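You operate a simulated robot arm through the tools that you are given. There is no shell and no other tool.

You are at the controls of a simulated robot arm. One attempt, no reset.

## Task
An air hose has worked loose: vent its branch, push it home, open the valve again and reset.
Fine: the trip display names the branch; watch its gauge fall to 0 bar before pushing, pass 5 bar before Reset; leave other controls.

Only the result counts: the job must be done as asked and must still hold three seconds after the hand-in. Knocking over, shifting, dropping, spilling or breaking anything else fails it.

## Robot
A 7-joint arm with a fingered hand, fixed in place. Base frame: the origin is on the floor under the middle of its stand, x ahead of it, y to its left, z up. Units: mm, degrees, N and s.
It reaches about 1333 mm from its shoulder. Its first joint turns from -69.0 to 172.0 degrees. Payload 5 kg.
The TCP is the grasp point between the finger pads, 32 mm short of the fingertips. In the tool frame z runs along the fingers and y along their closing line. The gripper opens to 160 mm; its body begins 89 mm behind the TCP. The gripper is a hand of 3 fingers: y runs from the thumb to the fingers, the wrist lies at [0, 0, -252] in the tool frame, and closing takes about 1.5 s.
Orientation is that of the tool frame in the base frame, as a unit quaternion [w, x, y, z]. With the fingers straight down and closing along the base's y, the tool's x points along the base's -x, its y along +y and its z along -z.

## Interface
- The arm moves only by the tool drive_tool. Its argument "steps" is a list of rows, each an object of numbers (a shift or turn left out is 0, a gripper value left out holds the last): "x", "y", "z": the shift along the tool's x, y, z in mm; "wx", "wy", "wz": the turn, a rotation vector about the tool's x, y, z in degrees; "fingers": the gripper command, from -1 (shut) to 1 (fully open), values between in proportion. In form: [{"x": .., "y": .., "z": .., "wx": .., "wy": .., "wz": .., "fingers": ..}, ...]. A call has 1 to 20 rows; each row is the pose to reach, as a shift and turn from the pose commanded when the call began, along the tool's axes at that moment. Rows are played at 5 a second. More than 50 mm and 8.6 degrees between two rows, or a gripper value outside its range, and nothing of the call is played. A pose out of reach is approached as far as the arm can. The call stops where the force on the tool passes 40 N (or 10 N more than at its start, if that is more) or the arm is blocked; 0.2 s more then pass. The fingers move at their own pace (about 108 mm/s each) and stop on an object; they squeeze with about 30 N. The grip force told is the motor's: it shows also when the fingers shut on nothing. Time passes only in rows, and 0.2 s behind the last, so rows that repeat a pose let the fingers close. It gives the time, the measured TCP pose, the force on the tool (base axes), the opening and the grip force at its end, in the units of the frame above (readings bear some noise), with the torque about the TCP (base axes, N m) and any sound that the robot's microphone picked up.
- Cameras (640 x 400 px; columns grow to the right, rows downward): "scene" is fixed at [49.7, 650.6, 1485.2]; the picture's right is [-0.53, -0.85, 0.00], its down [-0.28, 0.17, -0.94] and it looks along [0.80, -0.50, -0.33] (base axes); focal length 360 px, centre (320, 200). "wrist" rides on the gripper at [65, -4, -116] in the tool frame; the picture's right is [0.06, 1.00, 0.00], its down [-0.87, 0.05, -0.49] and it looks along [-0.49, 0.03, 0.87] (tool axes); focal length 261 px, centre (320, 200).
- camera(camera): a new picture of that camera. The clock stands still meanwhile.
- move_column(by): slides the trunk up (or, below 0, down) by that many mm; the arm rides with it, the base frame stays. It gives what a move gives, with no picture.
- preshape(shape): the hand has 3 fingers and takes this shape, open, in about a second: jaw (thumb against the fingers, like two jaws); tri (thumb and two fingers); tip (a fingertip pinch); poke (one finger out to press); point (the index stretched); flat (the hand flat); cup (the hand cupped); fist (a fist). The gripper value then closes the fingers along that shape, each until it touches; the sizes above hold for jaw. It gives what a move gives, with no picture.
- locate(camera, pixels): there is no depth. For up to 12 entries [column, row, z] of the newest picture of that camera ("zoom" is the newest enlarged one), the place [x, y] in the base frame at which the ray of that pixel passes the height z, good to about 2 mm. The clock stands still meanwhile.
- zoom(camera, box): a new picture of the part [left, top, right, bottom] of that camera's present view, enlarged. The clock stands still meanwhile.
- finish_job(): hands the job in; it is judged then, once.

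Leave the gripper open and the arm clear of the work at the hand-in unless told otherwise.

The tools are called after "Emit:" as name(argument=value, ...) on one line, values as JSON. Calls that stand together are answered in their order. drive_tool: Moves the arm, as the interface text tells. Its arguments: {"type":"object","properties":{"steps":{"type":"array","items":{"type":"object","properties":{"x":{"type":"number"},"y":{"type":"number"},"z":{"type":"number"},"wx":{"type":"number"},"wy":{"type":"number"},"wz":{"type":"number"},"fingers":{"type":"number"}}}}},"required":["steps"]} The other tools are called the same way: move_column (by) moves the trunk up or down; preshape (shape) gives the hand a shape; camera (camera) takes a picture; locate (camera, pixels) gives the place at which the rays of pixels pass given heights; zoom (camera, box) takes an enlarged picture of a part of a camera's view; finish_job () hands the job in.

At the start:

```text
time_s: 0.0
position: [641.7, -265.3, 1200.1]
tool_rot: [0.0, 0.0, 1.0, 0.0]
force: [-0.2, -0.2, -0.2]
wrist_torque: [-0.01, 0.01, -0.02]
grip_width: 159.6
grip_force: 0.1
shape: jaw
trunk travel left (down, up): [-725.0, 215.0]
```

scene: 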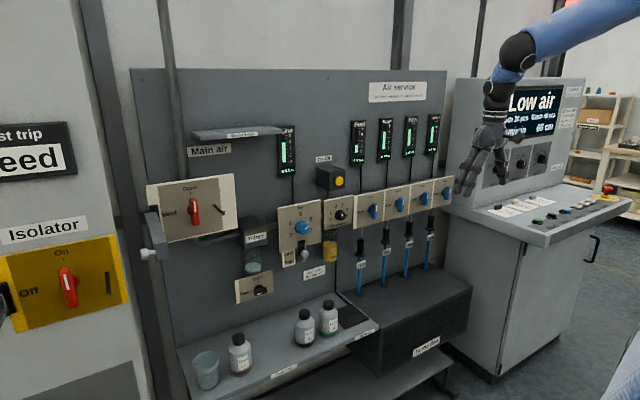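
wrist: 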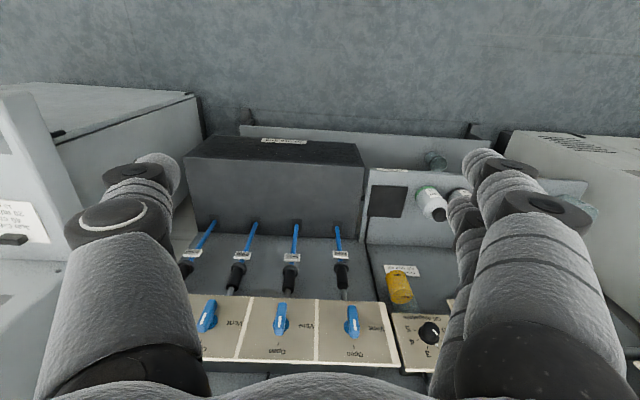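

I see an air service panel with four branch valves, gauges and blue hoses, and a display reading "Low air". I'll zoom in on the display, the branch valves and gauges, and the console.

Emit:
zoom(camera="scene", box=[500, 80, 590, 140])

Emit:
zoom(camera="scene", box=[330, 100, 470, 190])

Emit:
zoom(camera="scene", box=[330, 170, 470, 300])

Emit:
zoom(camera="scene", box=[470, 170, 640, 270])

```text
6.67 times, centred on (545, 110) of scene
```

zoom: 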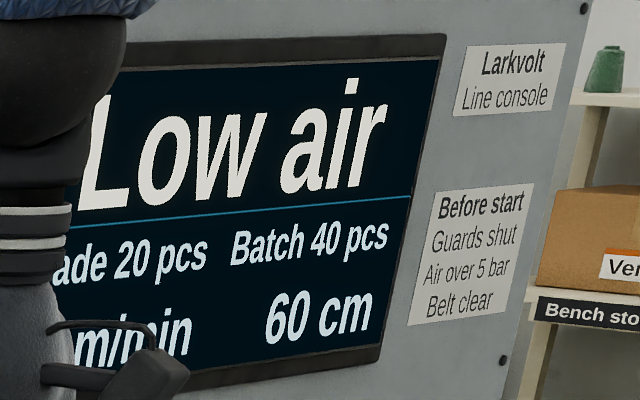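

```text
4.44 times, centred on (400, 145) of scene
```

zoom: 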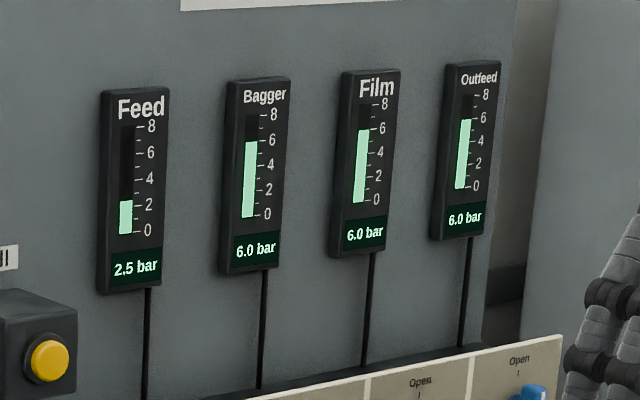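

```text
3.08 times, centred on (400, 235) of scene
```

zoom: 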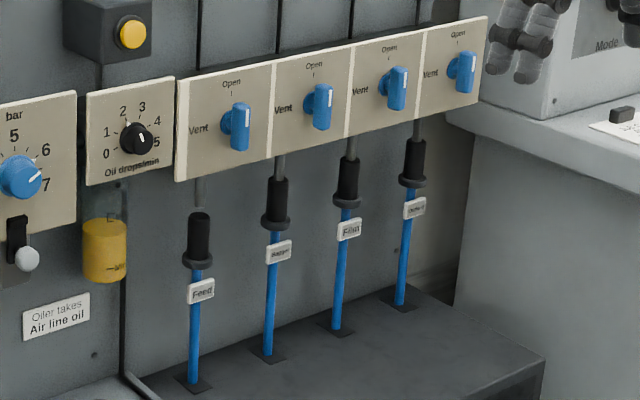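

```text
3.76 times, centred on (555, 220) of scene
```

zoom: 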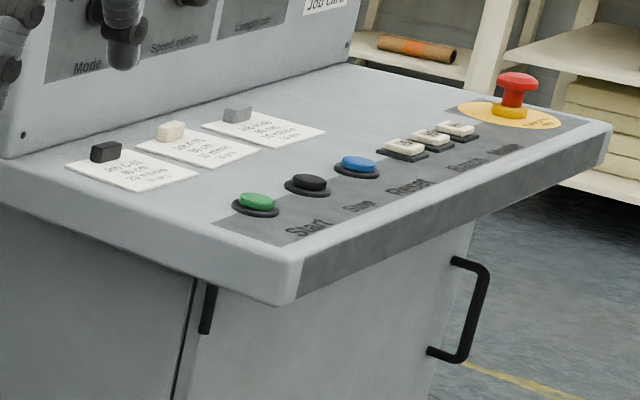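

The gauges read Feed 2.5 bar and the others 6.0 bar. The Feed hose's plug sits lower than the rest. Next I'll check the trip display at the left and the rest of the panel for notes.

Emit:
zoom(camera="scene", box=[0, 110, 130, 320])

Emit:
zoom(camera="scene", box=[340, 60, 460, 110])

Emit:
zoom(camera="scene", box=[180, 120, 350, 310])

Emit:
zoom(camera="scene", box=[330, 190, 400, 300])

Emit:
zoom(camera="scene", box=[525, 185, 605, 235])

```text
1.90 times, centred on (65, 215) of scene
```

zoom: 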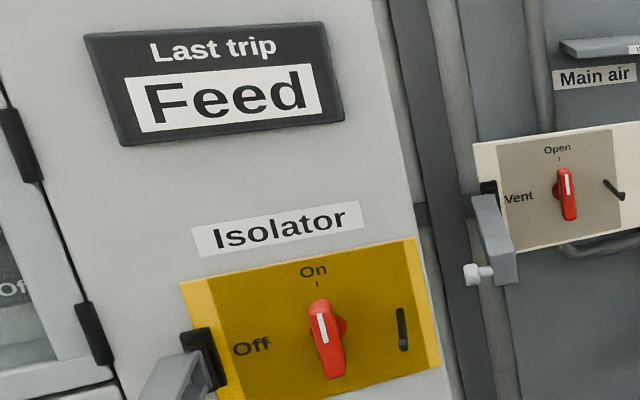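

```text
5.33 times, centred on (400, 85) of scene
```

zoom: 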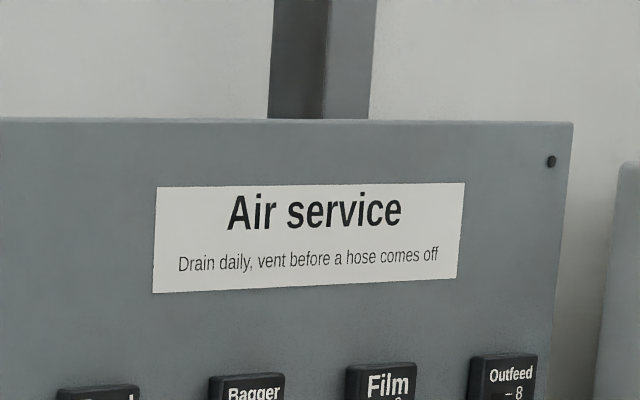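

```text
2.11 times, centred on (265, 215) of scene
```

zoom: 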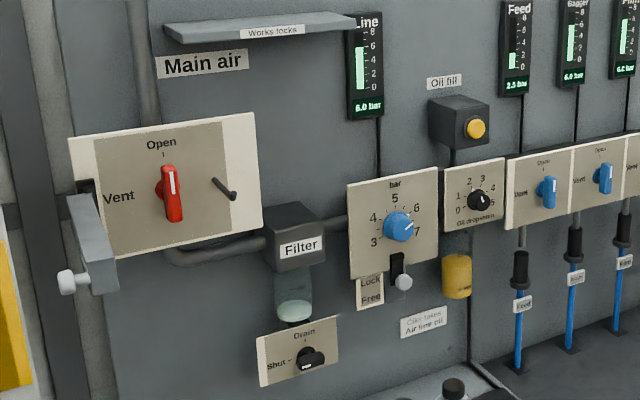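

```text
3.64 times, centred on (365, 245) of scene
```

zoom: 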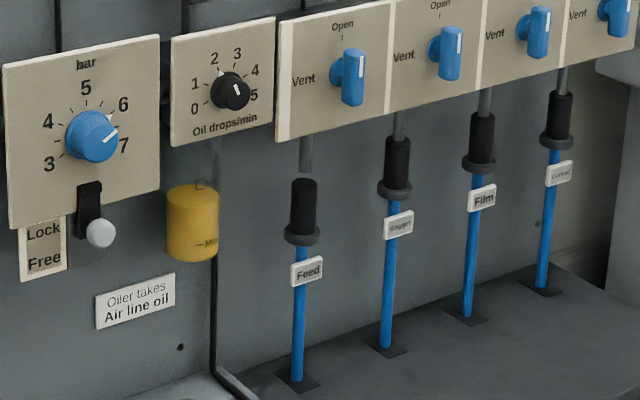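

```text
8.00 times, centred on (565, 210) of scene
```

zoom: 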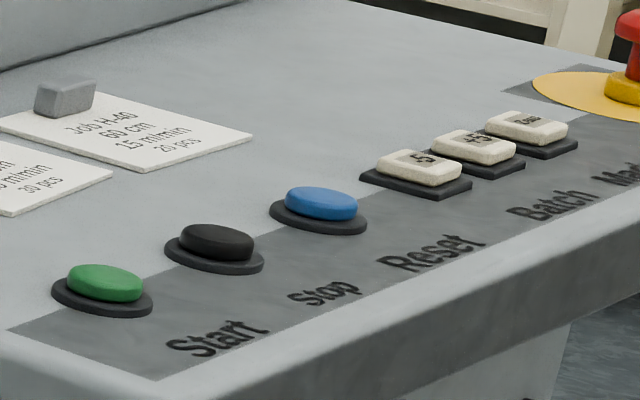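

The trip display at scene (38,147) reads "Last trip: Feed", so the branch is Feed. Its valve is at about (373,210) in scene and its hose plug at about (360,248), sitting low. I'll zoom both views on the Feed valve and plug to triangulate them.

Emit:
zoom(camera="wrist", box=[220, 200, 460, 380])

Emit:
zoom(camera="scene", box=[340, 185, 410, 300])

```text
2.22 times, centred on (340, 290) of wrist
```

zoom: 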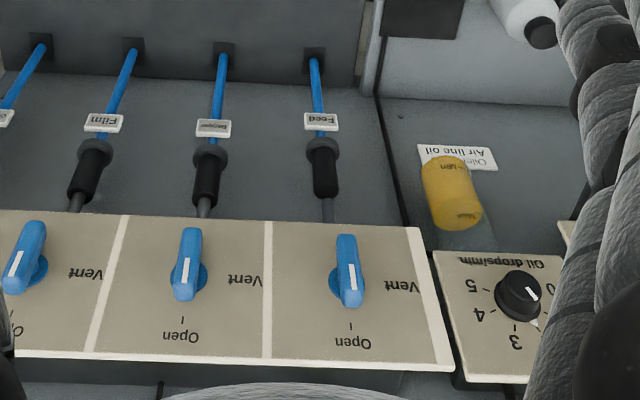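

```text
3.48 times, centred on (375, 242) of scene
```

zoom: 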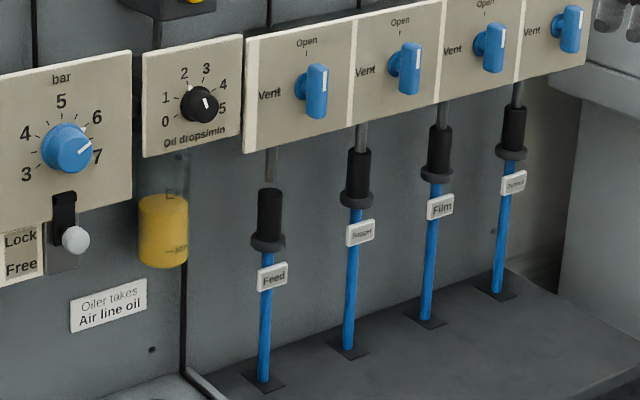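

I have matching features in both views: handle top and bottom, plug top and flange bottom, and the plate's left corners. I'll get their rays at a few heights and intersect them.

Emit:
locate(camera="scene", pixels=[[373.9, 203.2, 1000], [373.9, 203.2, 1050], [374.4, 218.4, 950], [374.4, 218.4, 1000], [360.1, 256.4, 800], [360.1, 256.4, 850], [360.6, 239.1, 850], [360.6, 239.1, 900], [352.9, 228.2, 950], [352.9, 228.2, 1000], [353.7, 195.4, 1000], [353.7, 195.4, 1050]])

Emit:
locate(camera="wrist", pixels=[[353.5, 336.4, 1000], [353.5, 336.4, 1050], [351.3, 306.7, 950], [351.3, 306.7, 1000], [340.5, 263.9, 800], [340.5, 263.9, 850], [342.7, 288.6, 850], [342.7, 288.6, 900], [384.1, 302.6, 950], [384.1, 302.6, 1000], [399.5, 364.3, 1000], [399.5, 364.3, 1050]])

Emit:
zoom(camera="scene", box=[355, 190, 395, 265])

```text
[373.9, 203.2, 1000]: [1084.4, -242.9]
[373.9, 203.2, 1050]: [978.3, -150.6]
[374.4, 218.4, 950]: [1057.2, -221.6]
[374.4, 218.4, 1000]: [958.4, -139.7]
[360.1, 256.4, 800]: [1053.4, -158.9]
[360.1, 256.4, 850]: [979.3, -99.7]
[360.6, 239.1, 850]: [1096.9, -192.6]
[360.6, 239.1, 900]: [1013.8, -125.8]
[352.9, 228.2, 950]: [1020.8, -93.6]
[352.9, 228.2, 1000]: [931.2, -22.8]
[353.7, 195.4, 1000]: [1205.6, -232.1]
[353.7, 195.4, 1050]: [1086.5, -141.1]
```

```text
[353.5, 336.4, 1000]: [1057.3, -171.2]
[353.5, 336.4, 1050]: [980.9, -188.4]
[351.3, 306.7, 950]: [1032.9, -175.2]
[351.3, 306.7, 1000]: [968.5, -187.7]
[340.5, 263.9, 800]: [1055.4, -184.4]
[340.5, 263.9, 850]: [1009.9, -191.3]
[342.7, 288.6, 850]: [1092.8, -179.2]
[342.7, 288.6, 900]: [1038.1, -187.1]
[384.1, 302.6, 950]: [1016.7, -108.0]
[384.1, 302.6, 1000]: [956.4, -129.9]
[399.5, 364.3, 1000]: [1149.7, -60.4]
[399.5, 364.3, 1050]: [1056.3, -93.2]
```

```text
5.33 times, centred on (375, 228) of scene
```

zoom: 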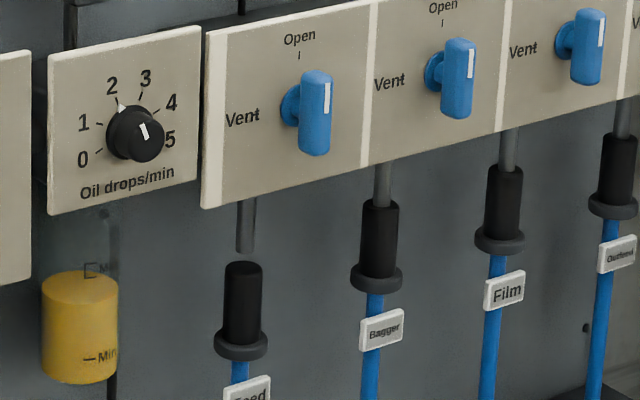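

Triangulation puts the Feed handle at about (1005, -181), z 976–1034, centre z 1005, with the plate face at x≈1028. The plug is on an axis at about (1083, -181), from z 783 to 859. Next I'll pitch the hand from pointing down to pointing forward (+x), well away from the panel, in steps of about 8°.

Emit:
drive_tool(steps=[{"wy": -8.2}, {"wy": -16.4}, {"wy": -24.6}, {"wy": -32.8}, {"wy": -41}, {"wy": -49.2}, {"wy": -57.4}, {"wy": -65.6}, {"wy": -73.8}, {"wy": -82}, {"wy": -90}, {"wy": -90}])

```text
time_s: 2.6
position: [705.9, -312.8, 1211.2]
tool_rot: [0.693, 0.012, 0.72, 0.039]
force: [-1.3, -12.4, 8.5]
wrist_torque: [-0.08, 0.88, 1.19]
grip_width: 159.8
grip_force: 0.1
shape: jaw
out of reach, approached as far as the arm can: row 6, 7, 8, 9, 10, 11, 12
trunk travel left (down, up): [-725.0, 215.0]
```

The arm got close to the orientation but drifted in position, since some rows were out of reach. I'll look at both cameras.

Emit:
camera(camera="scene")

Emit:
camera(camera="wrist")

```text
taken
```

scene: 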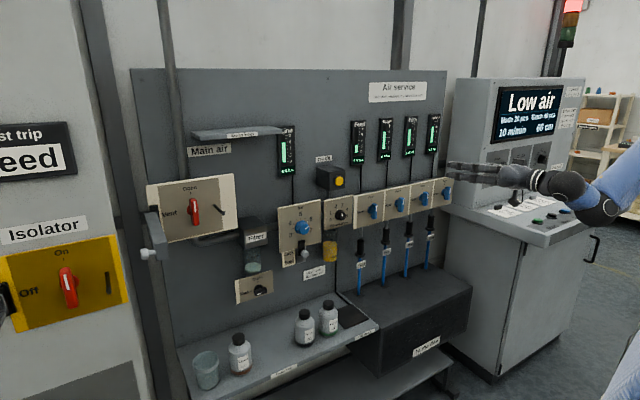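

```text
taken
```

wrist: 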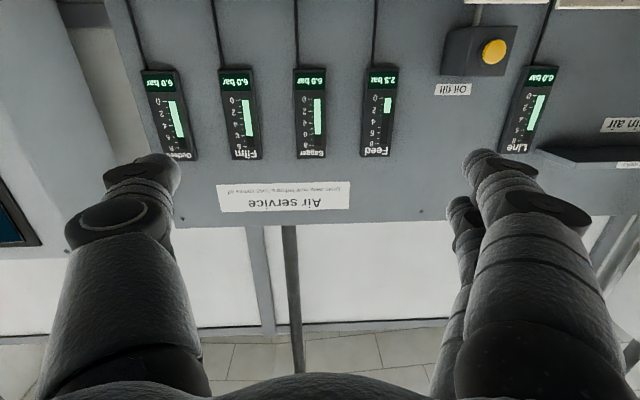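

The hand is now roughly forward, and the wrist view shows the gauges upside down with Feed at 2.5 bar. I'll hold briefly with a small forward move to see how the commanded pose stands and whether the force settles.

Emit:
drive_tool(steps=[{"z": 40}, {"z": 80}, {"z": 80}])

```text
time_s: 3.4
position: [788.7, -324.5, 1224.1]
tool_rot: [0.707, 0.0, 0.707, 0.0]
force: [-0.7, 0.7, 0.6]
wrist_torque: [0.02, -0.01, 0.02]
grip_width: 160.0
grip_force: 0.0
shape: jaw
trunk travel left (down, up): [-725.0, 215.0]
```

The pose is now exactly forward-pointing and the force is near zero. Next I'll move to a standoff in front of the Feed handle at about (900, -181, 1005), closing the fingers to about 60 mm on the way.

Emit:
drive_tool(steps=[{"x": 31, "y": 20.5, "z": 16, "fingers": -0.25}, {"x": 62, "y": 41, "z": 32}, {"x": 94, "y": 61.5, "z": 48}, {"x": 125, "y": 82, "z": 63}, {"x": 156, "y": 102.5, "z": 79}, {"x": 188, "y": 123, "z": 95}, {"x": 219, "y": 143.5, "z": 111}, {"x": 219, "y": 143.5, "z": 111}])

Emit:
camera(camera="wrist")

Emit:
camera(camera="scene")

```text
time_s: 5.2
position: [858.5, -270.6, 1138.8]
tool_rot: [0.704, -0.001, 0.71, 0.001]
force: [0.1, 0.0, 0.0]
wrist_torque: [0.01, -0.01, -0.07]
grip_width: 60.5
grip_force: 0.0
shape: jaw
out of reach, approached as far as the arm can: row 2, 3, 4, 5, 6, 7, 8
trunk travel left (down, up): [-725.0, 215.0]
```

```text
taken
```

wrist: 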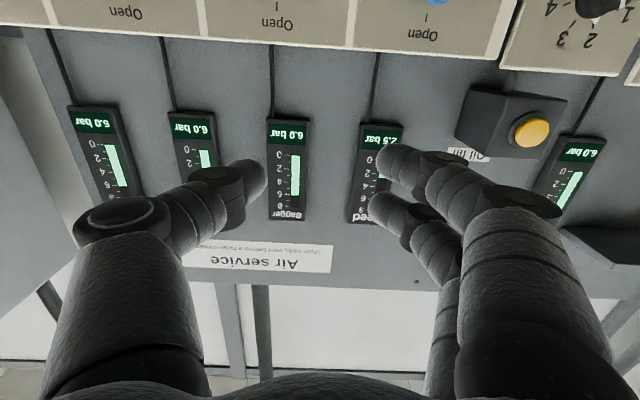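

```text
taken
```

scene: 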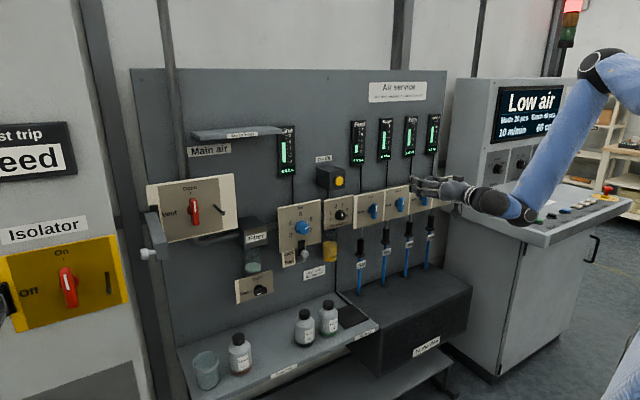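

The hand stops short because the wrist runs out of bend with the shoulder so high; the trunk has 725 mm of downward travel. The hand is clear of everything at x≈858 with nothing below it until z≈590. I'll lower the trunk by 200 mm first.

Emit:
move_column(by=-200)

Emit:
camera(camera="wrist")

Emit:
camera(camera="scene")

```text
time_s: 7.4
position: [857.6, -271.3, 938.7]
tool_rot: [0.705, -0.002, 0.709, 0.002]
force: [0.0, 0.5, -1.2]
wrist_torque: [0.0, 0.01, 0.03]
grip_width: 60.3
grip_force: 0.0
shape: jaw
trunk travel left (down, up): [-525.0, 415.0]
```

```text
taken
```

wrist: 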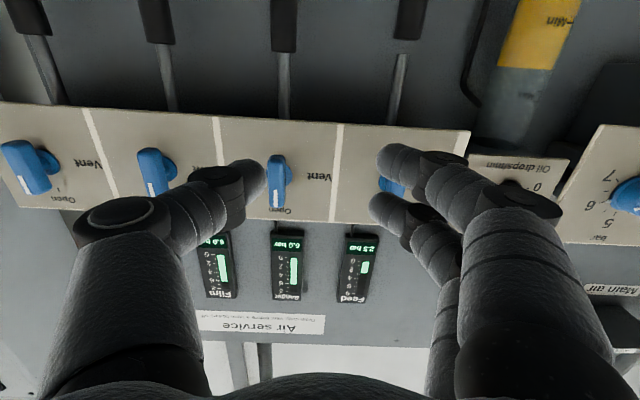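

```text
taken
```

scene: 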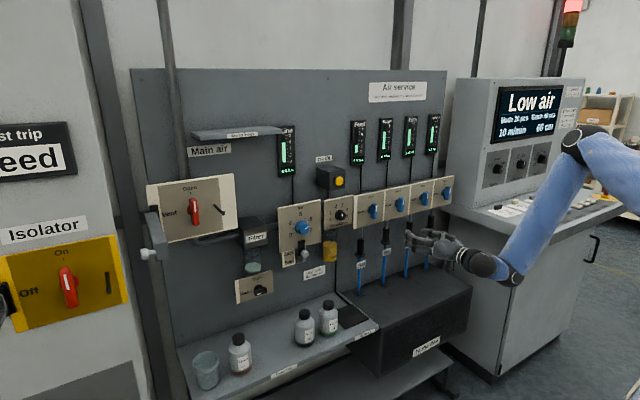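

The column is down, and the wrist view now also shows the Feed gauge at (360,270). Next I'll move to the standoff in front of the Feed handle at (900, -181, 1005).

Emit:
drive_tool(steps=[{"x": -22, "y": 30, "z": 14}, {"x": -44, "y": 60, "z": 28}, {"x": -66.3, "y": 90.3, "z": 42.4}, {"x": -66.3, "y": 90.3, "z": 42.4}])

Emit:
camera(camera="wrist")

```text
time_s: 8.4
position: [902.8, -179.8, 1003.4]
tool_rot: [0.704, -0.001, 0.71, 0.001]
force: [-0.3, 1.0, 0.2]
wrist_torque: [-0.01, 0.03, 0.01]
grip_width: 60.1
grip_force: 0.1
shape: jaw
trunk travel left (down, up): [-525.0, 415.0]
```

```text
taken
```

wrist: 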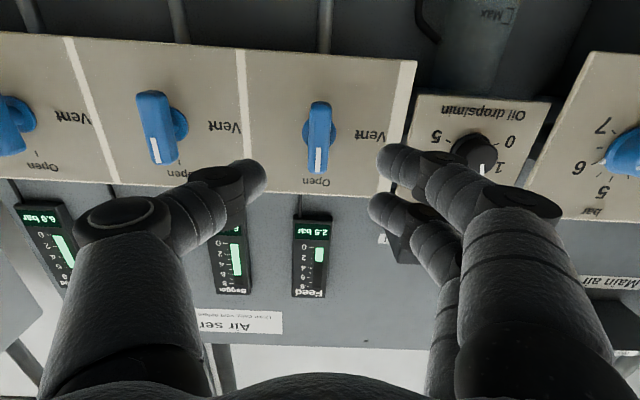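

The handle's middle at about (319,137) matches the tool axis projection (320,141) at that distance, so alignment is good. I'll zoom in to check the handle's shape and width.

Emit:
zoom(camera="wrist", box=[240, 80, 400, 220])

Emit:
zoom(camera="scene", box=[350, 180, 410, 240])

```text
2.86 times, centred on (320, 150) of wrist
```

zoom: 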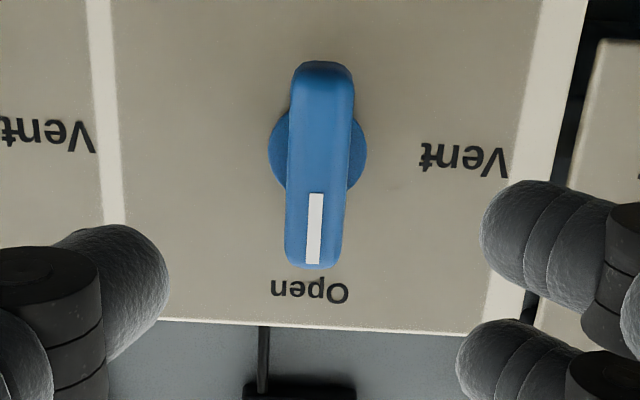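

```text
6.67 times, centred on (380, 210) of scene
```

zoom: 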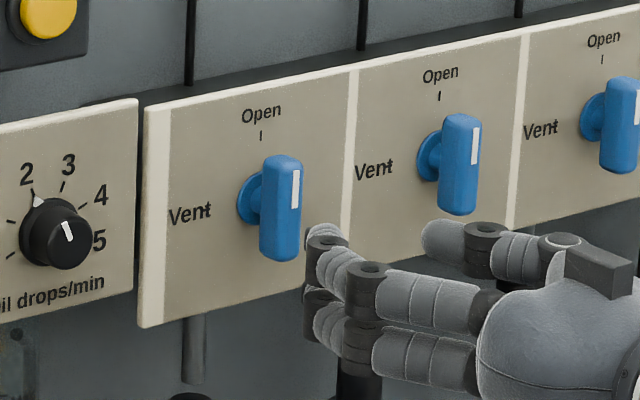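

The handle is a bar about 58 mm long and 17 mm wide on a boss, with clear space to either side. I'll advance 82 mm with the fingers at 60 mm, bringing the fingertips to about x=1017 just short of the plate at 1028.

Emit:
drive_tool(steps=[{"z": 40, "y": -1, "x": -1.5}, {"z": 60, "y": -1, "x": -1.5}, {"z": 75, "y": -1, "x": -1.5}, {"z": 82, "y": -1, "x": -1.5}, {"z": 82, "y": -1, "x": -1.5}])

Emit:
camera(camera="wrist")

Emit:
zoom(camera="scene", box=[340, 170, 430, 240])

```text
time_s: 9.6
position: [983.6, -182.1, 1005.5]
tool_rot: [0.705, -0.002, 0.709, 0.002]
force: [0.7, -0.9, 0.0]
wrist_torque: [0.02, 0.0, 0.02]
grip_width: 60.1
grip_force: 0.1
shape: jaw
trunk travel left (down, up): [-525.0, 415.0]
```

```text
taken
```

wrist: 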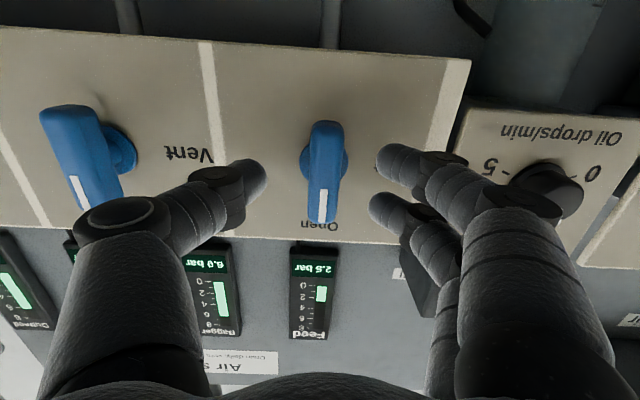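

```text
5.71 times, centred on (385, 205) of scene
```

zoom: 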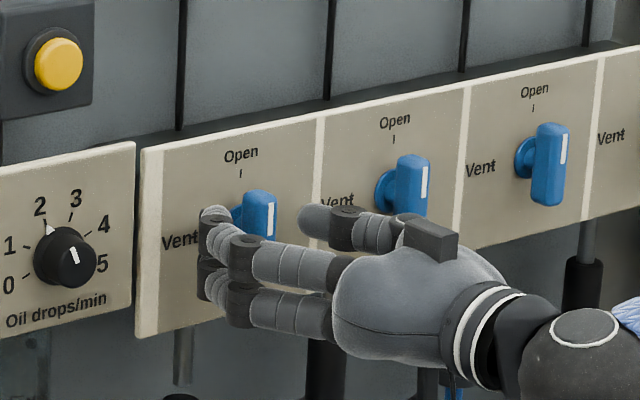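

The handle bar now sits between the thumb and two fingers at (324,172). I'll close the fingers on it.

Emit:
drive_tool(steps=[{"fingers": -0.6, "y": 2}, {"fingers": -1, "y": 2}, {"fingers": -1, "y": 2}, {"fingers": -1, "y": 2}, {"fingers": -1, "y": 2}])

Emit:
camera(camera="wrist")

Emit:
zoom(camera="scene", box=[340, 170, 430, 240])

```text
time_s: 10.8
position: [984.1, -179.0, 1006.5]
tool_rot: [0.705, -0.001, 0.71, 0.001]
force: [4.3, 0.7, 0.9]
wrist_torque: [0.01, -0.01, 0.06]
grip_width: 12.6
grip_force: 29.9
shape: jaw
trunk travel left (down, up): [-525.0, 415.0]
```

```text
taken
```

wrist: 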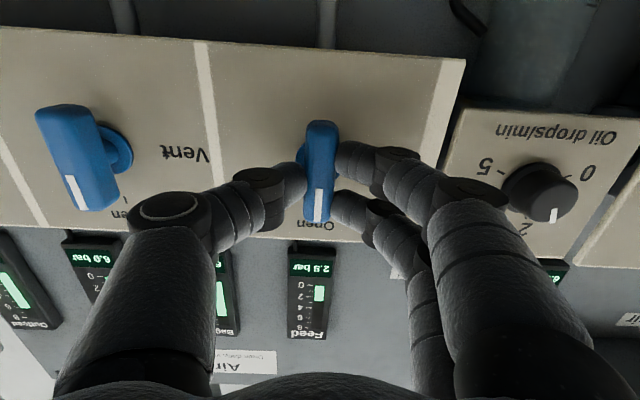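

```text
5.71 times, centred on (385, 205) of scene
```

zoom: 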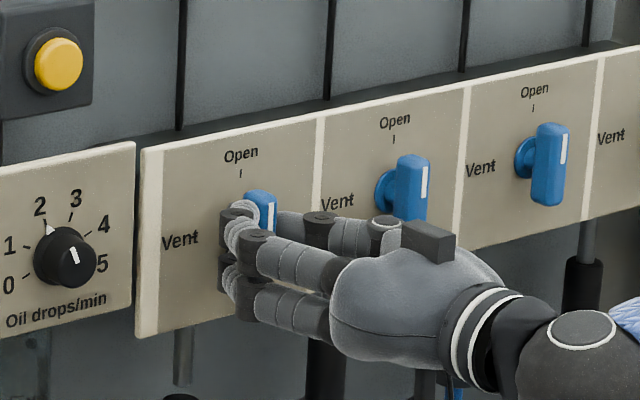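

The grip is firm: width 12.6 mm, force 30 N on the handle. I'll turn the handle counter-clockwise as seen from the front toward Vent (wz to -90°) in 8° steps.

Emit:
drive_tool(steps=[{"wz": -8}, {"wz": -16}, {"wz": -24}, {"wz": -32}, {"wz": -40}, {"wz": -48}, {"wz": -56}, {"wz": -64}, {"wz": -72}, {"wz": -80}, {"wz": -88}, {"wz": -91}, {"wz": -91}])

Emit:
camera(camera="wrist")

Emit:
zoom(camera="scene", box=[340, 110, 430, 240])

```text
time_s: 13.6
position: [983.4, -176.5, 1003.5]
tool_rot: [-0.495, 0.508, -0.496, 0.501]
force: [-1.4, 20.5, -16.4]
wrist_torque: [0.19, 0.48, 0.36]
grip_width: 12.1
grip_force: 29.6
shape: jaw
trunk travel left (down, up): [-525.0, 415.0]
```

```text
taken
```

wrist: 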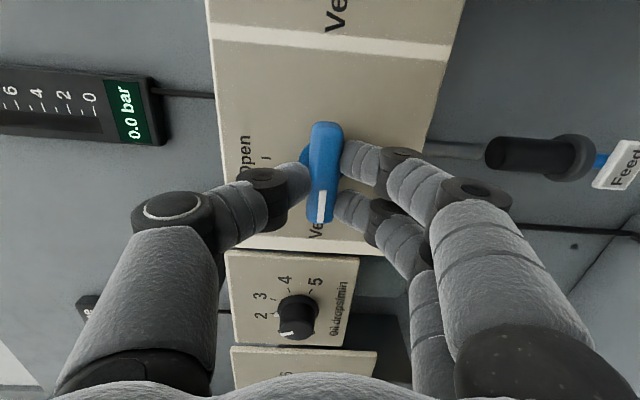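

```text
3.08 times, centred on (385, 175) of scene
```

zoom: 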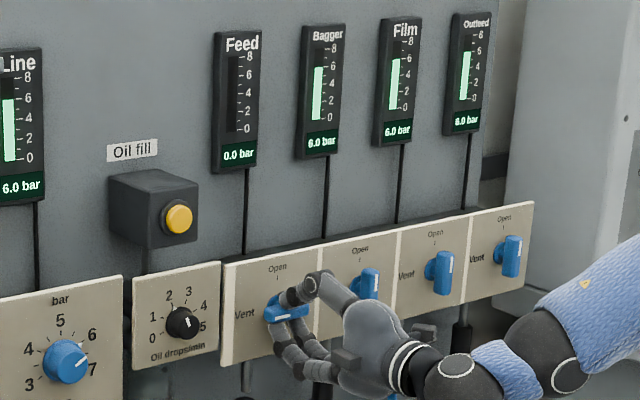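

The handle points at Vent and the Feed gauge reads 0.0 bar in both views (wrist (130,110) and scene zoom (240,153)). I'll open the fingers and back straight off.

Emit:
drive_tool(steps=[{"fingers": -0.25}, {"fingers": -0.25}, {"fingers": -0.25}, {"fingers": -0.25, "z": -30}, {"fingers": -0.25, "z": -70}, {"fingers": -0.25, "z": -110}, {"fingers": -0.25, "z": -110}])

Emit:
camera(camera="wrist")

Emit:
zoom(camera="scene", box=[340, 110, 430, 240])

```text
time_s: 15.2
position: [870.8, -177.3, 1008.1]
tool_rot: [-0.495, 0.507, -0.496, 0.501]
force: [0.5, -0.1, -0.8]
wrist_torque: [0.01, 0.02, -0.02]
grip_width: 59.8
grip_force: 0.1
shape: jaw
trunk travel left (down, up): [-525.0, 415.0]
```

```text
taken
```

wrist: 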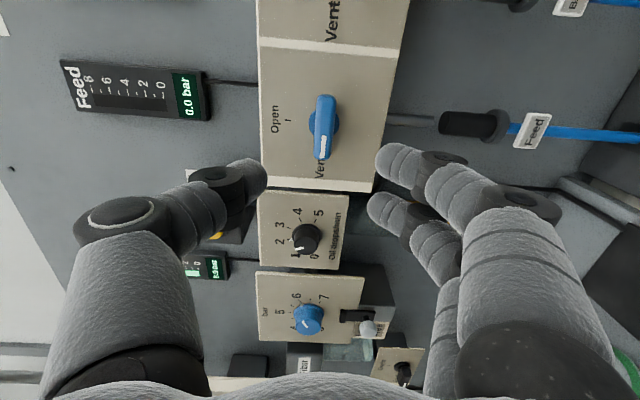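

```text
3.08 times, centred on (385, 175) of scene
```

zoom: 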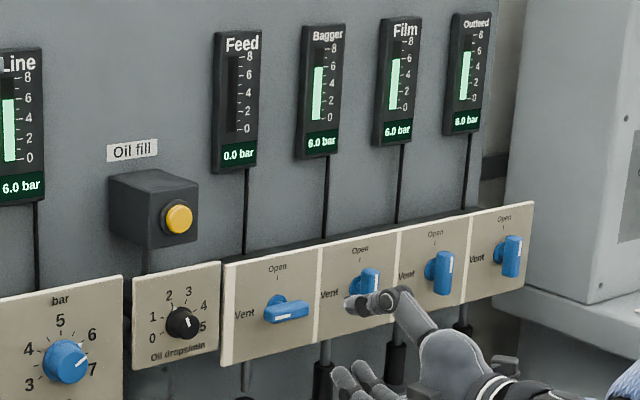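

Feed reads 0.0 bar, the handle is at Vent, and the other gauges are still at 6.0. Next is the plug. I'll lower the trunk by 160 mm so the wrist has room at plug height; the hand is clear at x≈871.

Emit:
move_column(by=-160)

Emit:
drive_tool(steps=[{"wz": 8, "x": 0.3, "y": 2}, {"wz": 16, "x": 0.6, "y": 4}, {"wz": 24, "x": 1, "y": 6}, {"wz": 32, "x": 1.5, "y": 8}, {"wz": 40, "x": 2, "y": 10}, {"wz": 48, "x": 2, "y": 12}, {"wz": 56, "x": 3, "y": 14}, {"wz": 64, "x": 3, "y": 16}, {"wz": 72, "x": 3, "y": 18}, {"wz": 80, "x": 3.5, "y": 20}, {"wz": 88, "x": 3.5, "y": 22}, {"wz": 91, "x": 3.5, "y": 22}, {"wz": 91, "x": 3.5, "y": 22}])

Emit:
camera(camera="wrist")

Emit:
camera(camera="scene")

```text
time_s: 17.0
position: [871.6, -177.7, 846.6]
tool_rot: [-0.495, 0.507, -0.497, 0.502]
force: [-0.3, 0.5, 0.1]
wrist_torque: [0.02, -0.02, 0.06]
grip_width: 59.7
grip_force: 0.0
shape: jaw
trunk travel left (down, up): [-365.0, 575.0]
```

```text
time_s: 19.8
position: [873.7, -183.3, 825.6]
tool_rot: [0.703, -0.001, 0.712, 0.002]
force: [-0.5, 0.1, 0.0]
wrist_torque: [0.03, 0.02, -0.01]
grip_width: 60.0
grip_force: 0.1
shape: jaw
trunk travel left (down, up): [-365.0, 575.0]
```

```text
taken
```

wrist: 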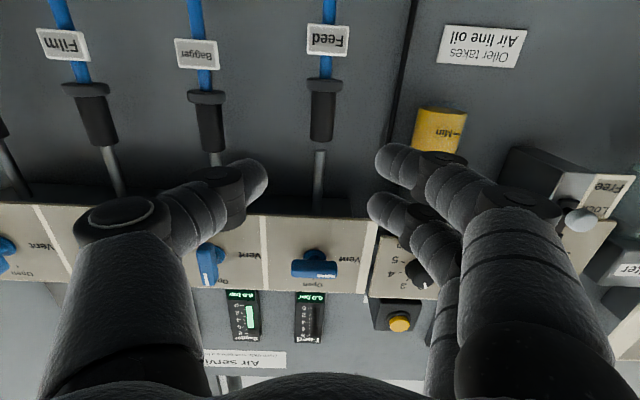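

```text
taken
```

scene: 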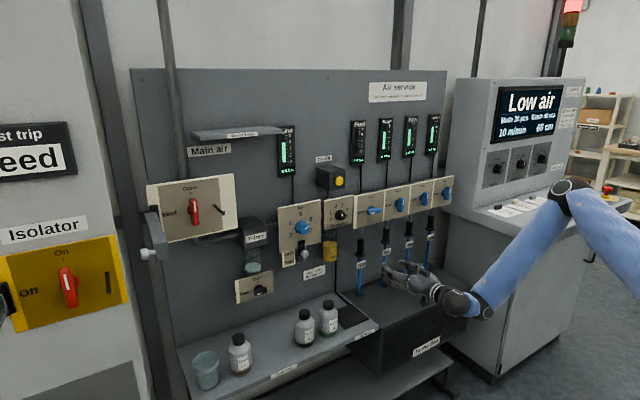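

The hand is now in front of the Feed plug, which is at about (322,110) in the wrist view. I'll zoom both views to refine the plug's position and the back panel depth.

Emit:
zoom(camera="wrist", box=[170, 10, 410, 160])

Emit:
zoom(camera="scene", box=[340, 215, 404, 255])

```text
2.67 times, centred on (290, 85) of wrist
```

zoom: 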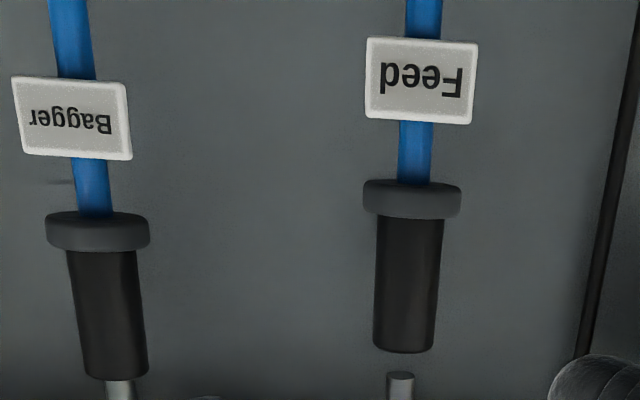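

```text
10.00 times, centred on (372, 235) of scene
```

zoom: 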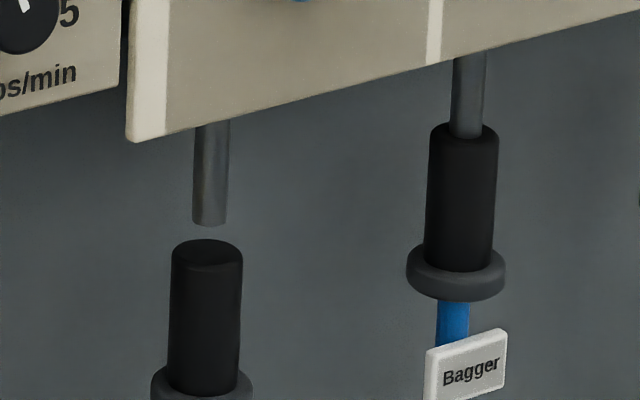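

I have the flange bottom, plug top and spigot end in both views; I'll intersect their rays.

Emit:
locate(camera="wrist", pixels=[[324.5, 78.3, 780], [324.5, 78.3, 790], [321.1, 141.9, 850], [321.1, 141.9, 870], [320.0, 150.5, 860], [320.0, 150.5, 880], [309, 125, 840], [339, 125, 840]])

Emit:
locate(camera="scene", pixels=[[360.2, 257.6, 780], [360.2, 257.6, 790], [360.7, 241.2, 850], [360.7, 241.2, 870], [361, 237.4, 860], [361, 237.4, 880], [386.6, 229.4, 860], [386.6, 229.4, 880], [386.6, 229.4, 900]])

```text
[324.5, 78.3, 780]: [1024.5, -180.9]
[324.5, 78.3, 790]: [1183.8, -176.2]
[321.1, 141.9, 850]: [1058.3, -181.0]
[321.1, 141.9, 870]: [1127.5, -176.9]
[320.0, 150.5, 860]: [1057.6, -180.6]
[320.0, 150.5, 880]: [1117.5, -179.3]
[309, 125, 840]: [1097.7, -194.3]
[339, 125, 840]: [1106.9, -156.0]
```

```text
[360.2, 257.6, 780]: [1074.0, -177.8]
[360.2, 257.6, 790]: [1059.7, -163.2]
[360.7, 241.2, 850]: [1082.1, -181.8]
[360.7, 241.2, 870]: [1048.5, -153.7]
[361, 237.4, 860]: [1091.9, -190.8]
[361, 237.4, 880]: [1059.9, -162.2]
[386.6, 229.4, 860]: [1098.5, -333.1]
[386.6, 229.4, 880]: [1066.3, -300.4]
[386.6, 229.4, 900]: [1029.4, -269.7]
```

The plug axis comes out at about x=1089, y=-180, with the body from z 795 to 855, flange bottom at z 783 and the spigot end at z≈867. I'll check the back panel depth using the "Air line oil" label before reaching in.

Emit:
zoom(camera="wrist", box=[380, 0, 560, 112])

Emit:
zoom(camera="scene", box=[290, 245, 354, 285])

```text
3.56 times, centred on (470, 56) of wrist
```

zoom: 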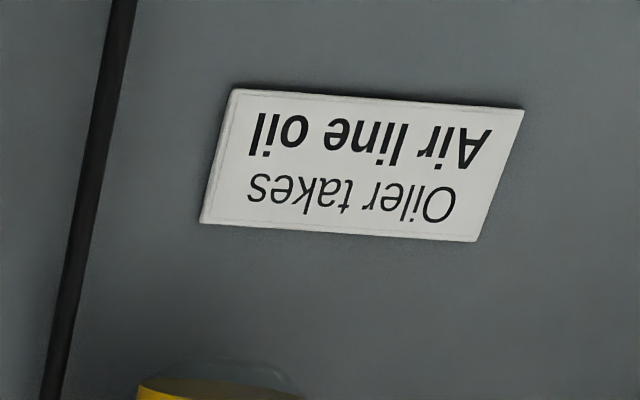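

```text
10.00 times, centred on (322, 265) of scene
```

zoom: 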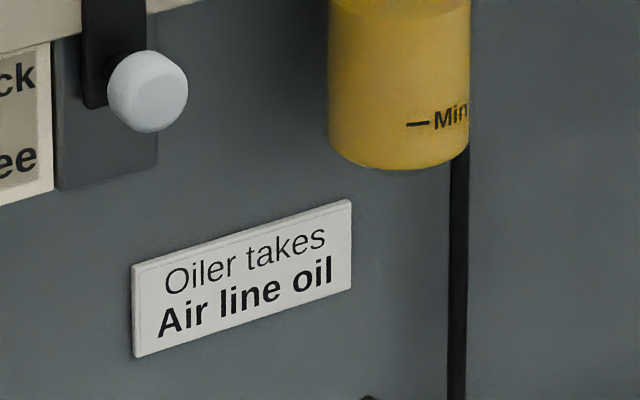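

I'll locate two label corners in both views: scene (325.1,265.0) with wrist (436.3,62.2), and scene (303.5,280.6) with wrist (527.3,30.7).

Emit:
locate(camera="wrist", pixels=[[436.3, 62.2, 755], [436.3, 62.2, 770], [527.3, 30.7, 730], [527.3, 30.7, 745]])

Emit:
locate(camera="scene", pixels=[[325.1, 265.0, 750], [325.1, 265.0, 780], [303.5, 280.6, 720], [303.5, 280.6, 750]])

```text
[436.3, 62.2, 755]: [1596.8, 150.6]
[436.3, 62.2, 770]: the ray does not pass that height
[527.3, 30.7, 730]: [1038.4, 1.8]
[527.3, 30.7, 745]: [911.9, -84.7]
```

```text
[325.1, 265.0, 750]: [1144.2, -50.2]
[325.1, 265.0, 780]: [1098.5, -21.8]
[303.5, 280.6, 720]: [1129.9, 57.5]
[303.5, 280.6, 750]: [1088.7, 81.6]
```

The back panel is at about x=1128, so fingertips at about 1115 are safe. Next I'll check the yellow oiler, the nearest neighbour on the +y side, and the Bagger plug on the -y side.

Emit:
locate(camera="wrist", pixels=[[414, 140, 840], [414, 140, 870], [466, 140, 840], [466, 140, 870], [415, 108, 800], [415, 108, 820], [468, 112, 800], [468, 112, 820]])

Emit:
locate(camera="scene", pixels=[[322.7, 259, 780], [322.7, 259, 820], [336.9, 258, 780], [336.9, 258, 820], [337, 242, 820], [337, 242, 860]])

Emit:
zoom(camera="wrist", box=[360, 80, 520, 180])

```text
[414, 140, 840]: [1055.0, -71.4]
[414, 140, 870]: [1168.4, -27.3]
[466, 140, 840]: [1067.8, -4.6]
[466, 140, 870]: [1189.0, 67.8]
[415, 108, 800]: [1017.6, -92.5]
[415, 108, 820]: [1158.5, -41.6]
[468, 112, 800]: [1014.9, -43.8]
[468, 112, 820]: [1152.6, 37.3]
```

```text
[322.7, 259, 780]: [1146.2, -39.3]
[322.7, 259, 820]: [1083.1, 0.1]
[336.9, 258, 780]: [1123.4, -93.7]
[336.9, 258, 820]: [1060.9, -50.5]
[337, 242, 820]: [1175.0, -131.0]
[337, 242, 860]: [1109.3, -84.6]
```

```text
4.00 times, centred on (440, 130) of wrist
```

zoom: 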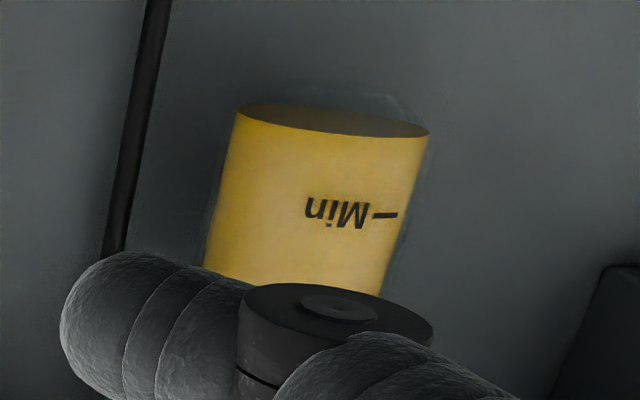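

The oiler's near edge is at y≈-66, 114 mm from the plug, and the Bagger flange is about 110 mm away on the other side, so the hand fits. I'll advance in two stages with the fingers at 56 mm, first to about x=1023, then check.

Emit:
drive_tool(steps=[{"z": 45, "y": 1, "x": -0.5, "fingers": -0.3}, {"z": 90, "y": 2, "x": -1.2}, {"z": 130, "y": 2.5, "x": -1.6}, {"z": 150, "y": 2.5, "x": -2}, {"z": 150, "y": 2.5, "x": -2}])

Emit:
camera(camera="wrist")

Emit:
zoom(camera="scene", box=[310, 200, 430, 280])

```text
time_s: 21.0
position: [1018.0, -184.3, 831.8]
tool_rot: [0.703, -0.001, 0.711, 0.001]
force: [0.5, -0.6, 0.8]
wrist_torque: [0.01, 0.03, -0.03]
grip_width: 56.4
grip_force: 0.0
shape: jaw
out of reach, approached as far as the arm can: row 4, 5
trunk travel left (down, up): [-365.0, 575.0]
```

```text
taken
```

wrist: 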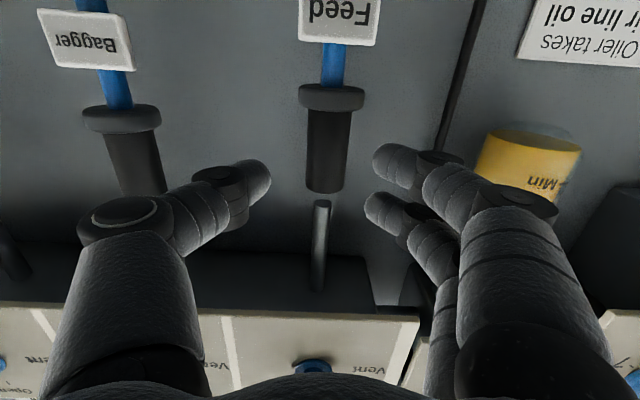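

```text
5.00 times, centred on (370, 240) of scene
```

zoom: 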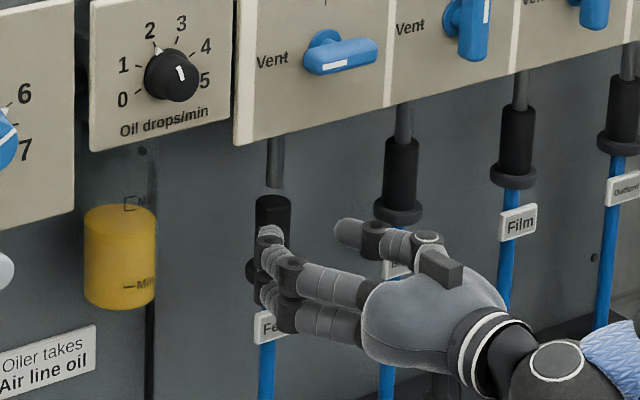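

The Feed plug is centred between the fingers at (327,140), but the arm stopped at x=1018, short of reach in this posture. I'll back off 80 mm, then lower the trunk more and raise the hand relative to it for a better posture.

Emit:
drive_tool(steps=[{"z": -40}, {"z": -80}, {"z": -100}, {"z": -100}])

Emit:
move_column(by=-90)

Emit:
drive_tool(steps=[{"x": -30}, {"x": -60}, {"x": -90}, {"x": -90}])

Emit:
move_column(by=-90)

Emit:
drive_tool(steps=[{"x": -30}, {"x": -60}, {"x": -85}, {"x": -85}])

```text
time_s: 22.0
position: [919.2, -186.4, 832.6]
tool_rot: [0.705, -0.001, 0.709, 0.001]
force: [0.1, -1.1, 0.5]
wrist_torque: [0.03, 0.0, 0.02]
grip_width: 56.4
grip_force: 0.0
shape: jaw
trunk travel left (down, up): [-365.0, 575.0]
```

```text
time_s: 23.2
position: [918.2, -186.0, 742.8]
tool_rot: [0.704, -0.002, 0.71, 0.002]
force: [-0.3, 0.5, 0.1]
wrist_torque: [-0.02, 0.02, 0.02]
grip_width: 56.3
grip_force: 0.0
shape: jaw
trunk travel left (down, up): [-275.0, 665.0]
```

```text
time_s: 24.2
position: [919.7, -188.4, 835.2]
tool_rot: [0.705, -0.001, 0.709, 0.002]
force: [-0.5, -0.8, 0.2]
wrist_torque: [0.01, 0.02, -0.01]
grip_width: 56.3
grip_force: 0.0
shape: jaw
trunk travel left (down, up): [-275.0, 665.0]
```

```text
time_s: 25.5
position: [919.9, -187.9, 742.1]
tool_rot: [0.705, -0.001, 0.709, 0.001]
force: [0.5, -0.1, 0.2]
wrist_torque: [0.02, 0.04, -0.01]
grip_width: 56.4
grip_force: 0.0
shape: jaw
trunk travel left (down, up): [-185.0, 755.0]
```

```text
time_s: 26.5
position: [918.1, -187.3, 827.7]
tool_rot: [0.705, -0.001, 0.71, 0.001]
force: [-0.2, 0.2, 0.2]
wrist_torque: [-0.01, 0.05, 0.0]
grip_width: 56.4
grip_force: 0.1
shape: jaw
trunk travel left (down, up): [-185.0, 755.0]
```

The trunk is now 540 mm down from the start and the hand is at (918, -187, 828). I'll advance again with +7 mm in y to centre on the plug.

Emit:
drive_tool(steps=[{"z": 45, "y": 4}, {"z": 90, "y": 7}, {"z": 120, "y": 7}, {"z": 120, "y": 7}])

Emit:
camera(camera="wrist")

Emit:
zoom(camera="scene", box=[310, 200, 430, 280])

```text
time_s: 27.5
position: [1039.4, -180.8, 824.0]
tool_rot: [0.705, -0.001, 0.709, 0.001]
force: [0.2, -0.2, -0.5]
wrist_torque: [0.01, -0.03, -0.05]
grip_width: 56.4
grip_force: 0.1
shape: jaw
trunk travel left (down, up): [-185.0, 755.0]
```

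```text
taken
```

wrist: 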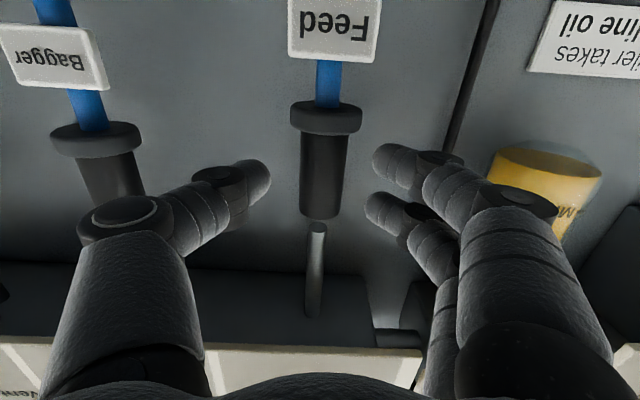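

```text
5.00 times, centred on (370, 240) of scene
```

zoom: 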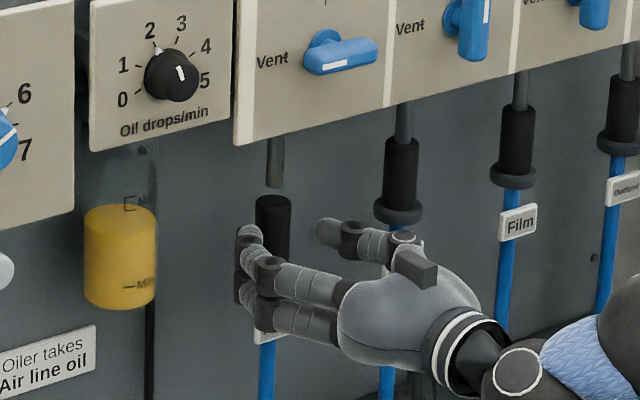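

The plug is at column 325, about 3 mm to the +y side. I'll narrow the fingers to about 46 mm for clearance from Bagger and the oiler, shift +2 mm, and advance the last 42 mm.

Emit:
drive_tool(steps=[{"y": 2.5, "x": -1, "fingers": -0.42}, {"y": 2.5, "x": -1, "z": 15}, {"y": 2.5, "x": -1, "z": 30}, {"y": 2.5, "x": -1, "z": 42}, {"y": 2.5, "x": -1, "z": 42}])

Emit:
camera(camera="wrist")

Emit:
zoom(camera="scene", box=[310, 200, 430, 280])

```text
time_s: 28.7
position: [1080.4, -177.6, 828.1]
tool_rot: [0.705, -0.002, 0.71, 0.002]
force: [-0.3, 1.0, -0.6]
wrist_torque: [-0.01, 0.02, 0.01]
grip_width: 46.7
grip_force: 0.1
shape: jaw
trunk travel left (down, up): [-185.0, 755.0]
```

```text
taken
```

wrist: 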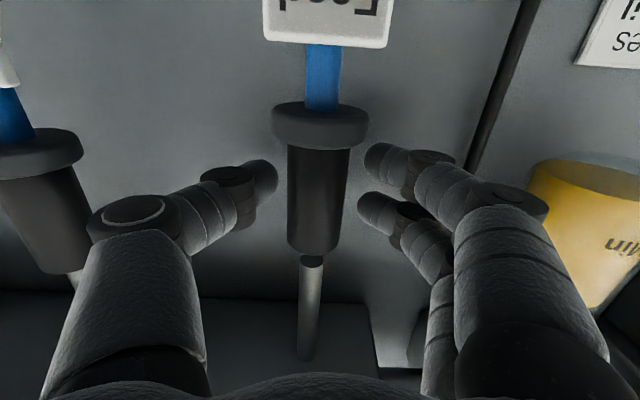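

```text
5.00 times, centred on (370, 240) of scene
```

zoom: 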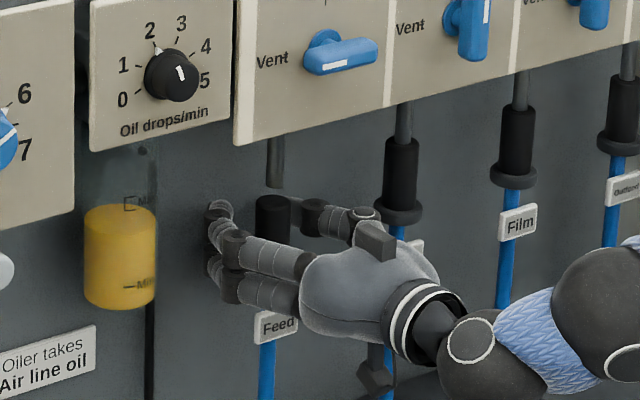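

The plug body (rows 148–250) is between the thumb and fingers, with the lower finger just above the flange. I'll raise 4 mm to centre on the body and then close the grip.

Emit:
drive_tool(steps=[{"x": -4, "fingers": -0.42}, {"x": -4, "fingers": -0.7}, {"x": -4, "fingers": -1}, {"x": -4, "fingers": -1}, {"x": -4, "fingers": -1}])

Emit:
camera(camera="wrist")

Emit:
zoom(camera="scene", box=[310, 200, 430, 280])

```text
time_s: 29.9
position: [1080.3, -177.9, 832.0]
tool_rot: [0.705, -0.001, 0.709, 0.001]
force: [18.0, -2.3, -0.1]
wrist_torque: [-0.02, 0.01, 0.24]
grip_width: 2.8
grip_force: 30.3
shape: jaw
trunk travel left (down, up): [-185.0, 755.0]
```

```text
taken
```

wrist: 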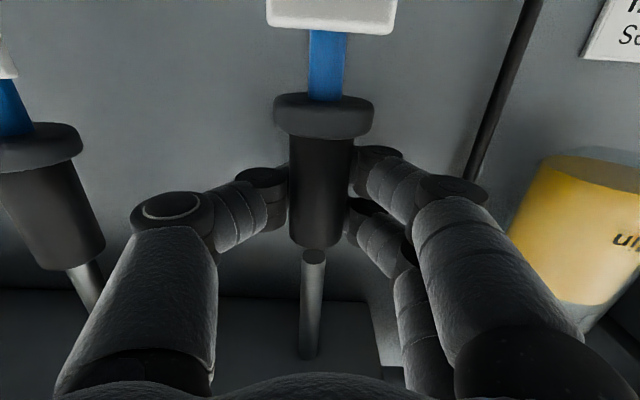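

```text
5.00 times, centred on (370, 240) of scene
```

zoom: 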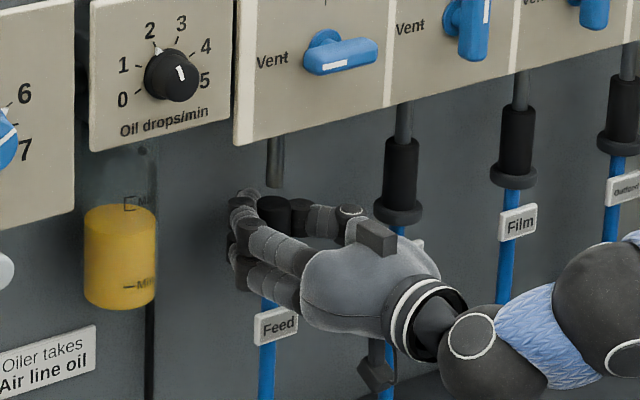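

The fingers have wrapped around the plug (width 2.8 mm, so the tips meet behind it) with an 18 N sideways pull in x. The plug itself hasn't moved. I'll re-grip with the pads nearer the plug's middle: open, back off 12 mm, close again.

Emit:
drive_tool(steps=[{"fingers": -0.42}, {"fingers": -0.42}, {"fingers": -0.42}, {"fingers": -0.42, "z": -12}, {"fingers": -0.42, "z": -12}, {"fingers": -0.8, "z": -12}, {"fingers": -0.8, "z": -12}, {"fingers": -0.8, "z": -12}])

Emit:
camera(camera="wrist")

```text
time_s: 31.7
position: [1069.3, -177.7, 833.0]
tool_rot: [0.704, 0.0, 0.71, 0.001]
force: [9.0, -4.3, 0.7]
wrist_torque: [0.0, 0.02, -0.09]
grip_width: 18.3
grip_force: 29.9
shape: jaw
trunk travel left (down, up): [-185.0, 755.0]
```

```text
taken
```

wrist: 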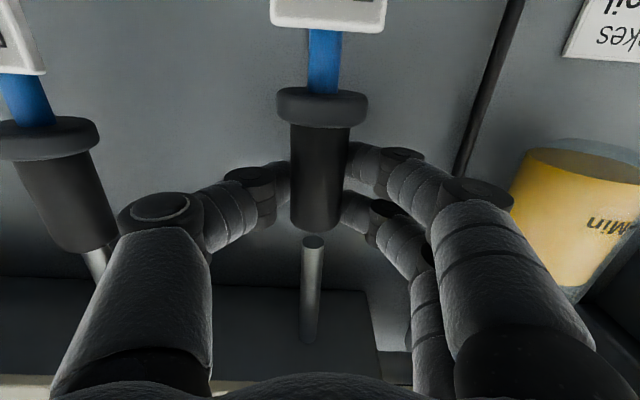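

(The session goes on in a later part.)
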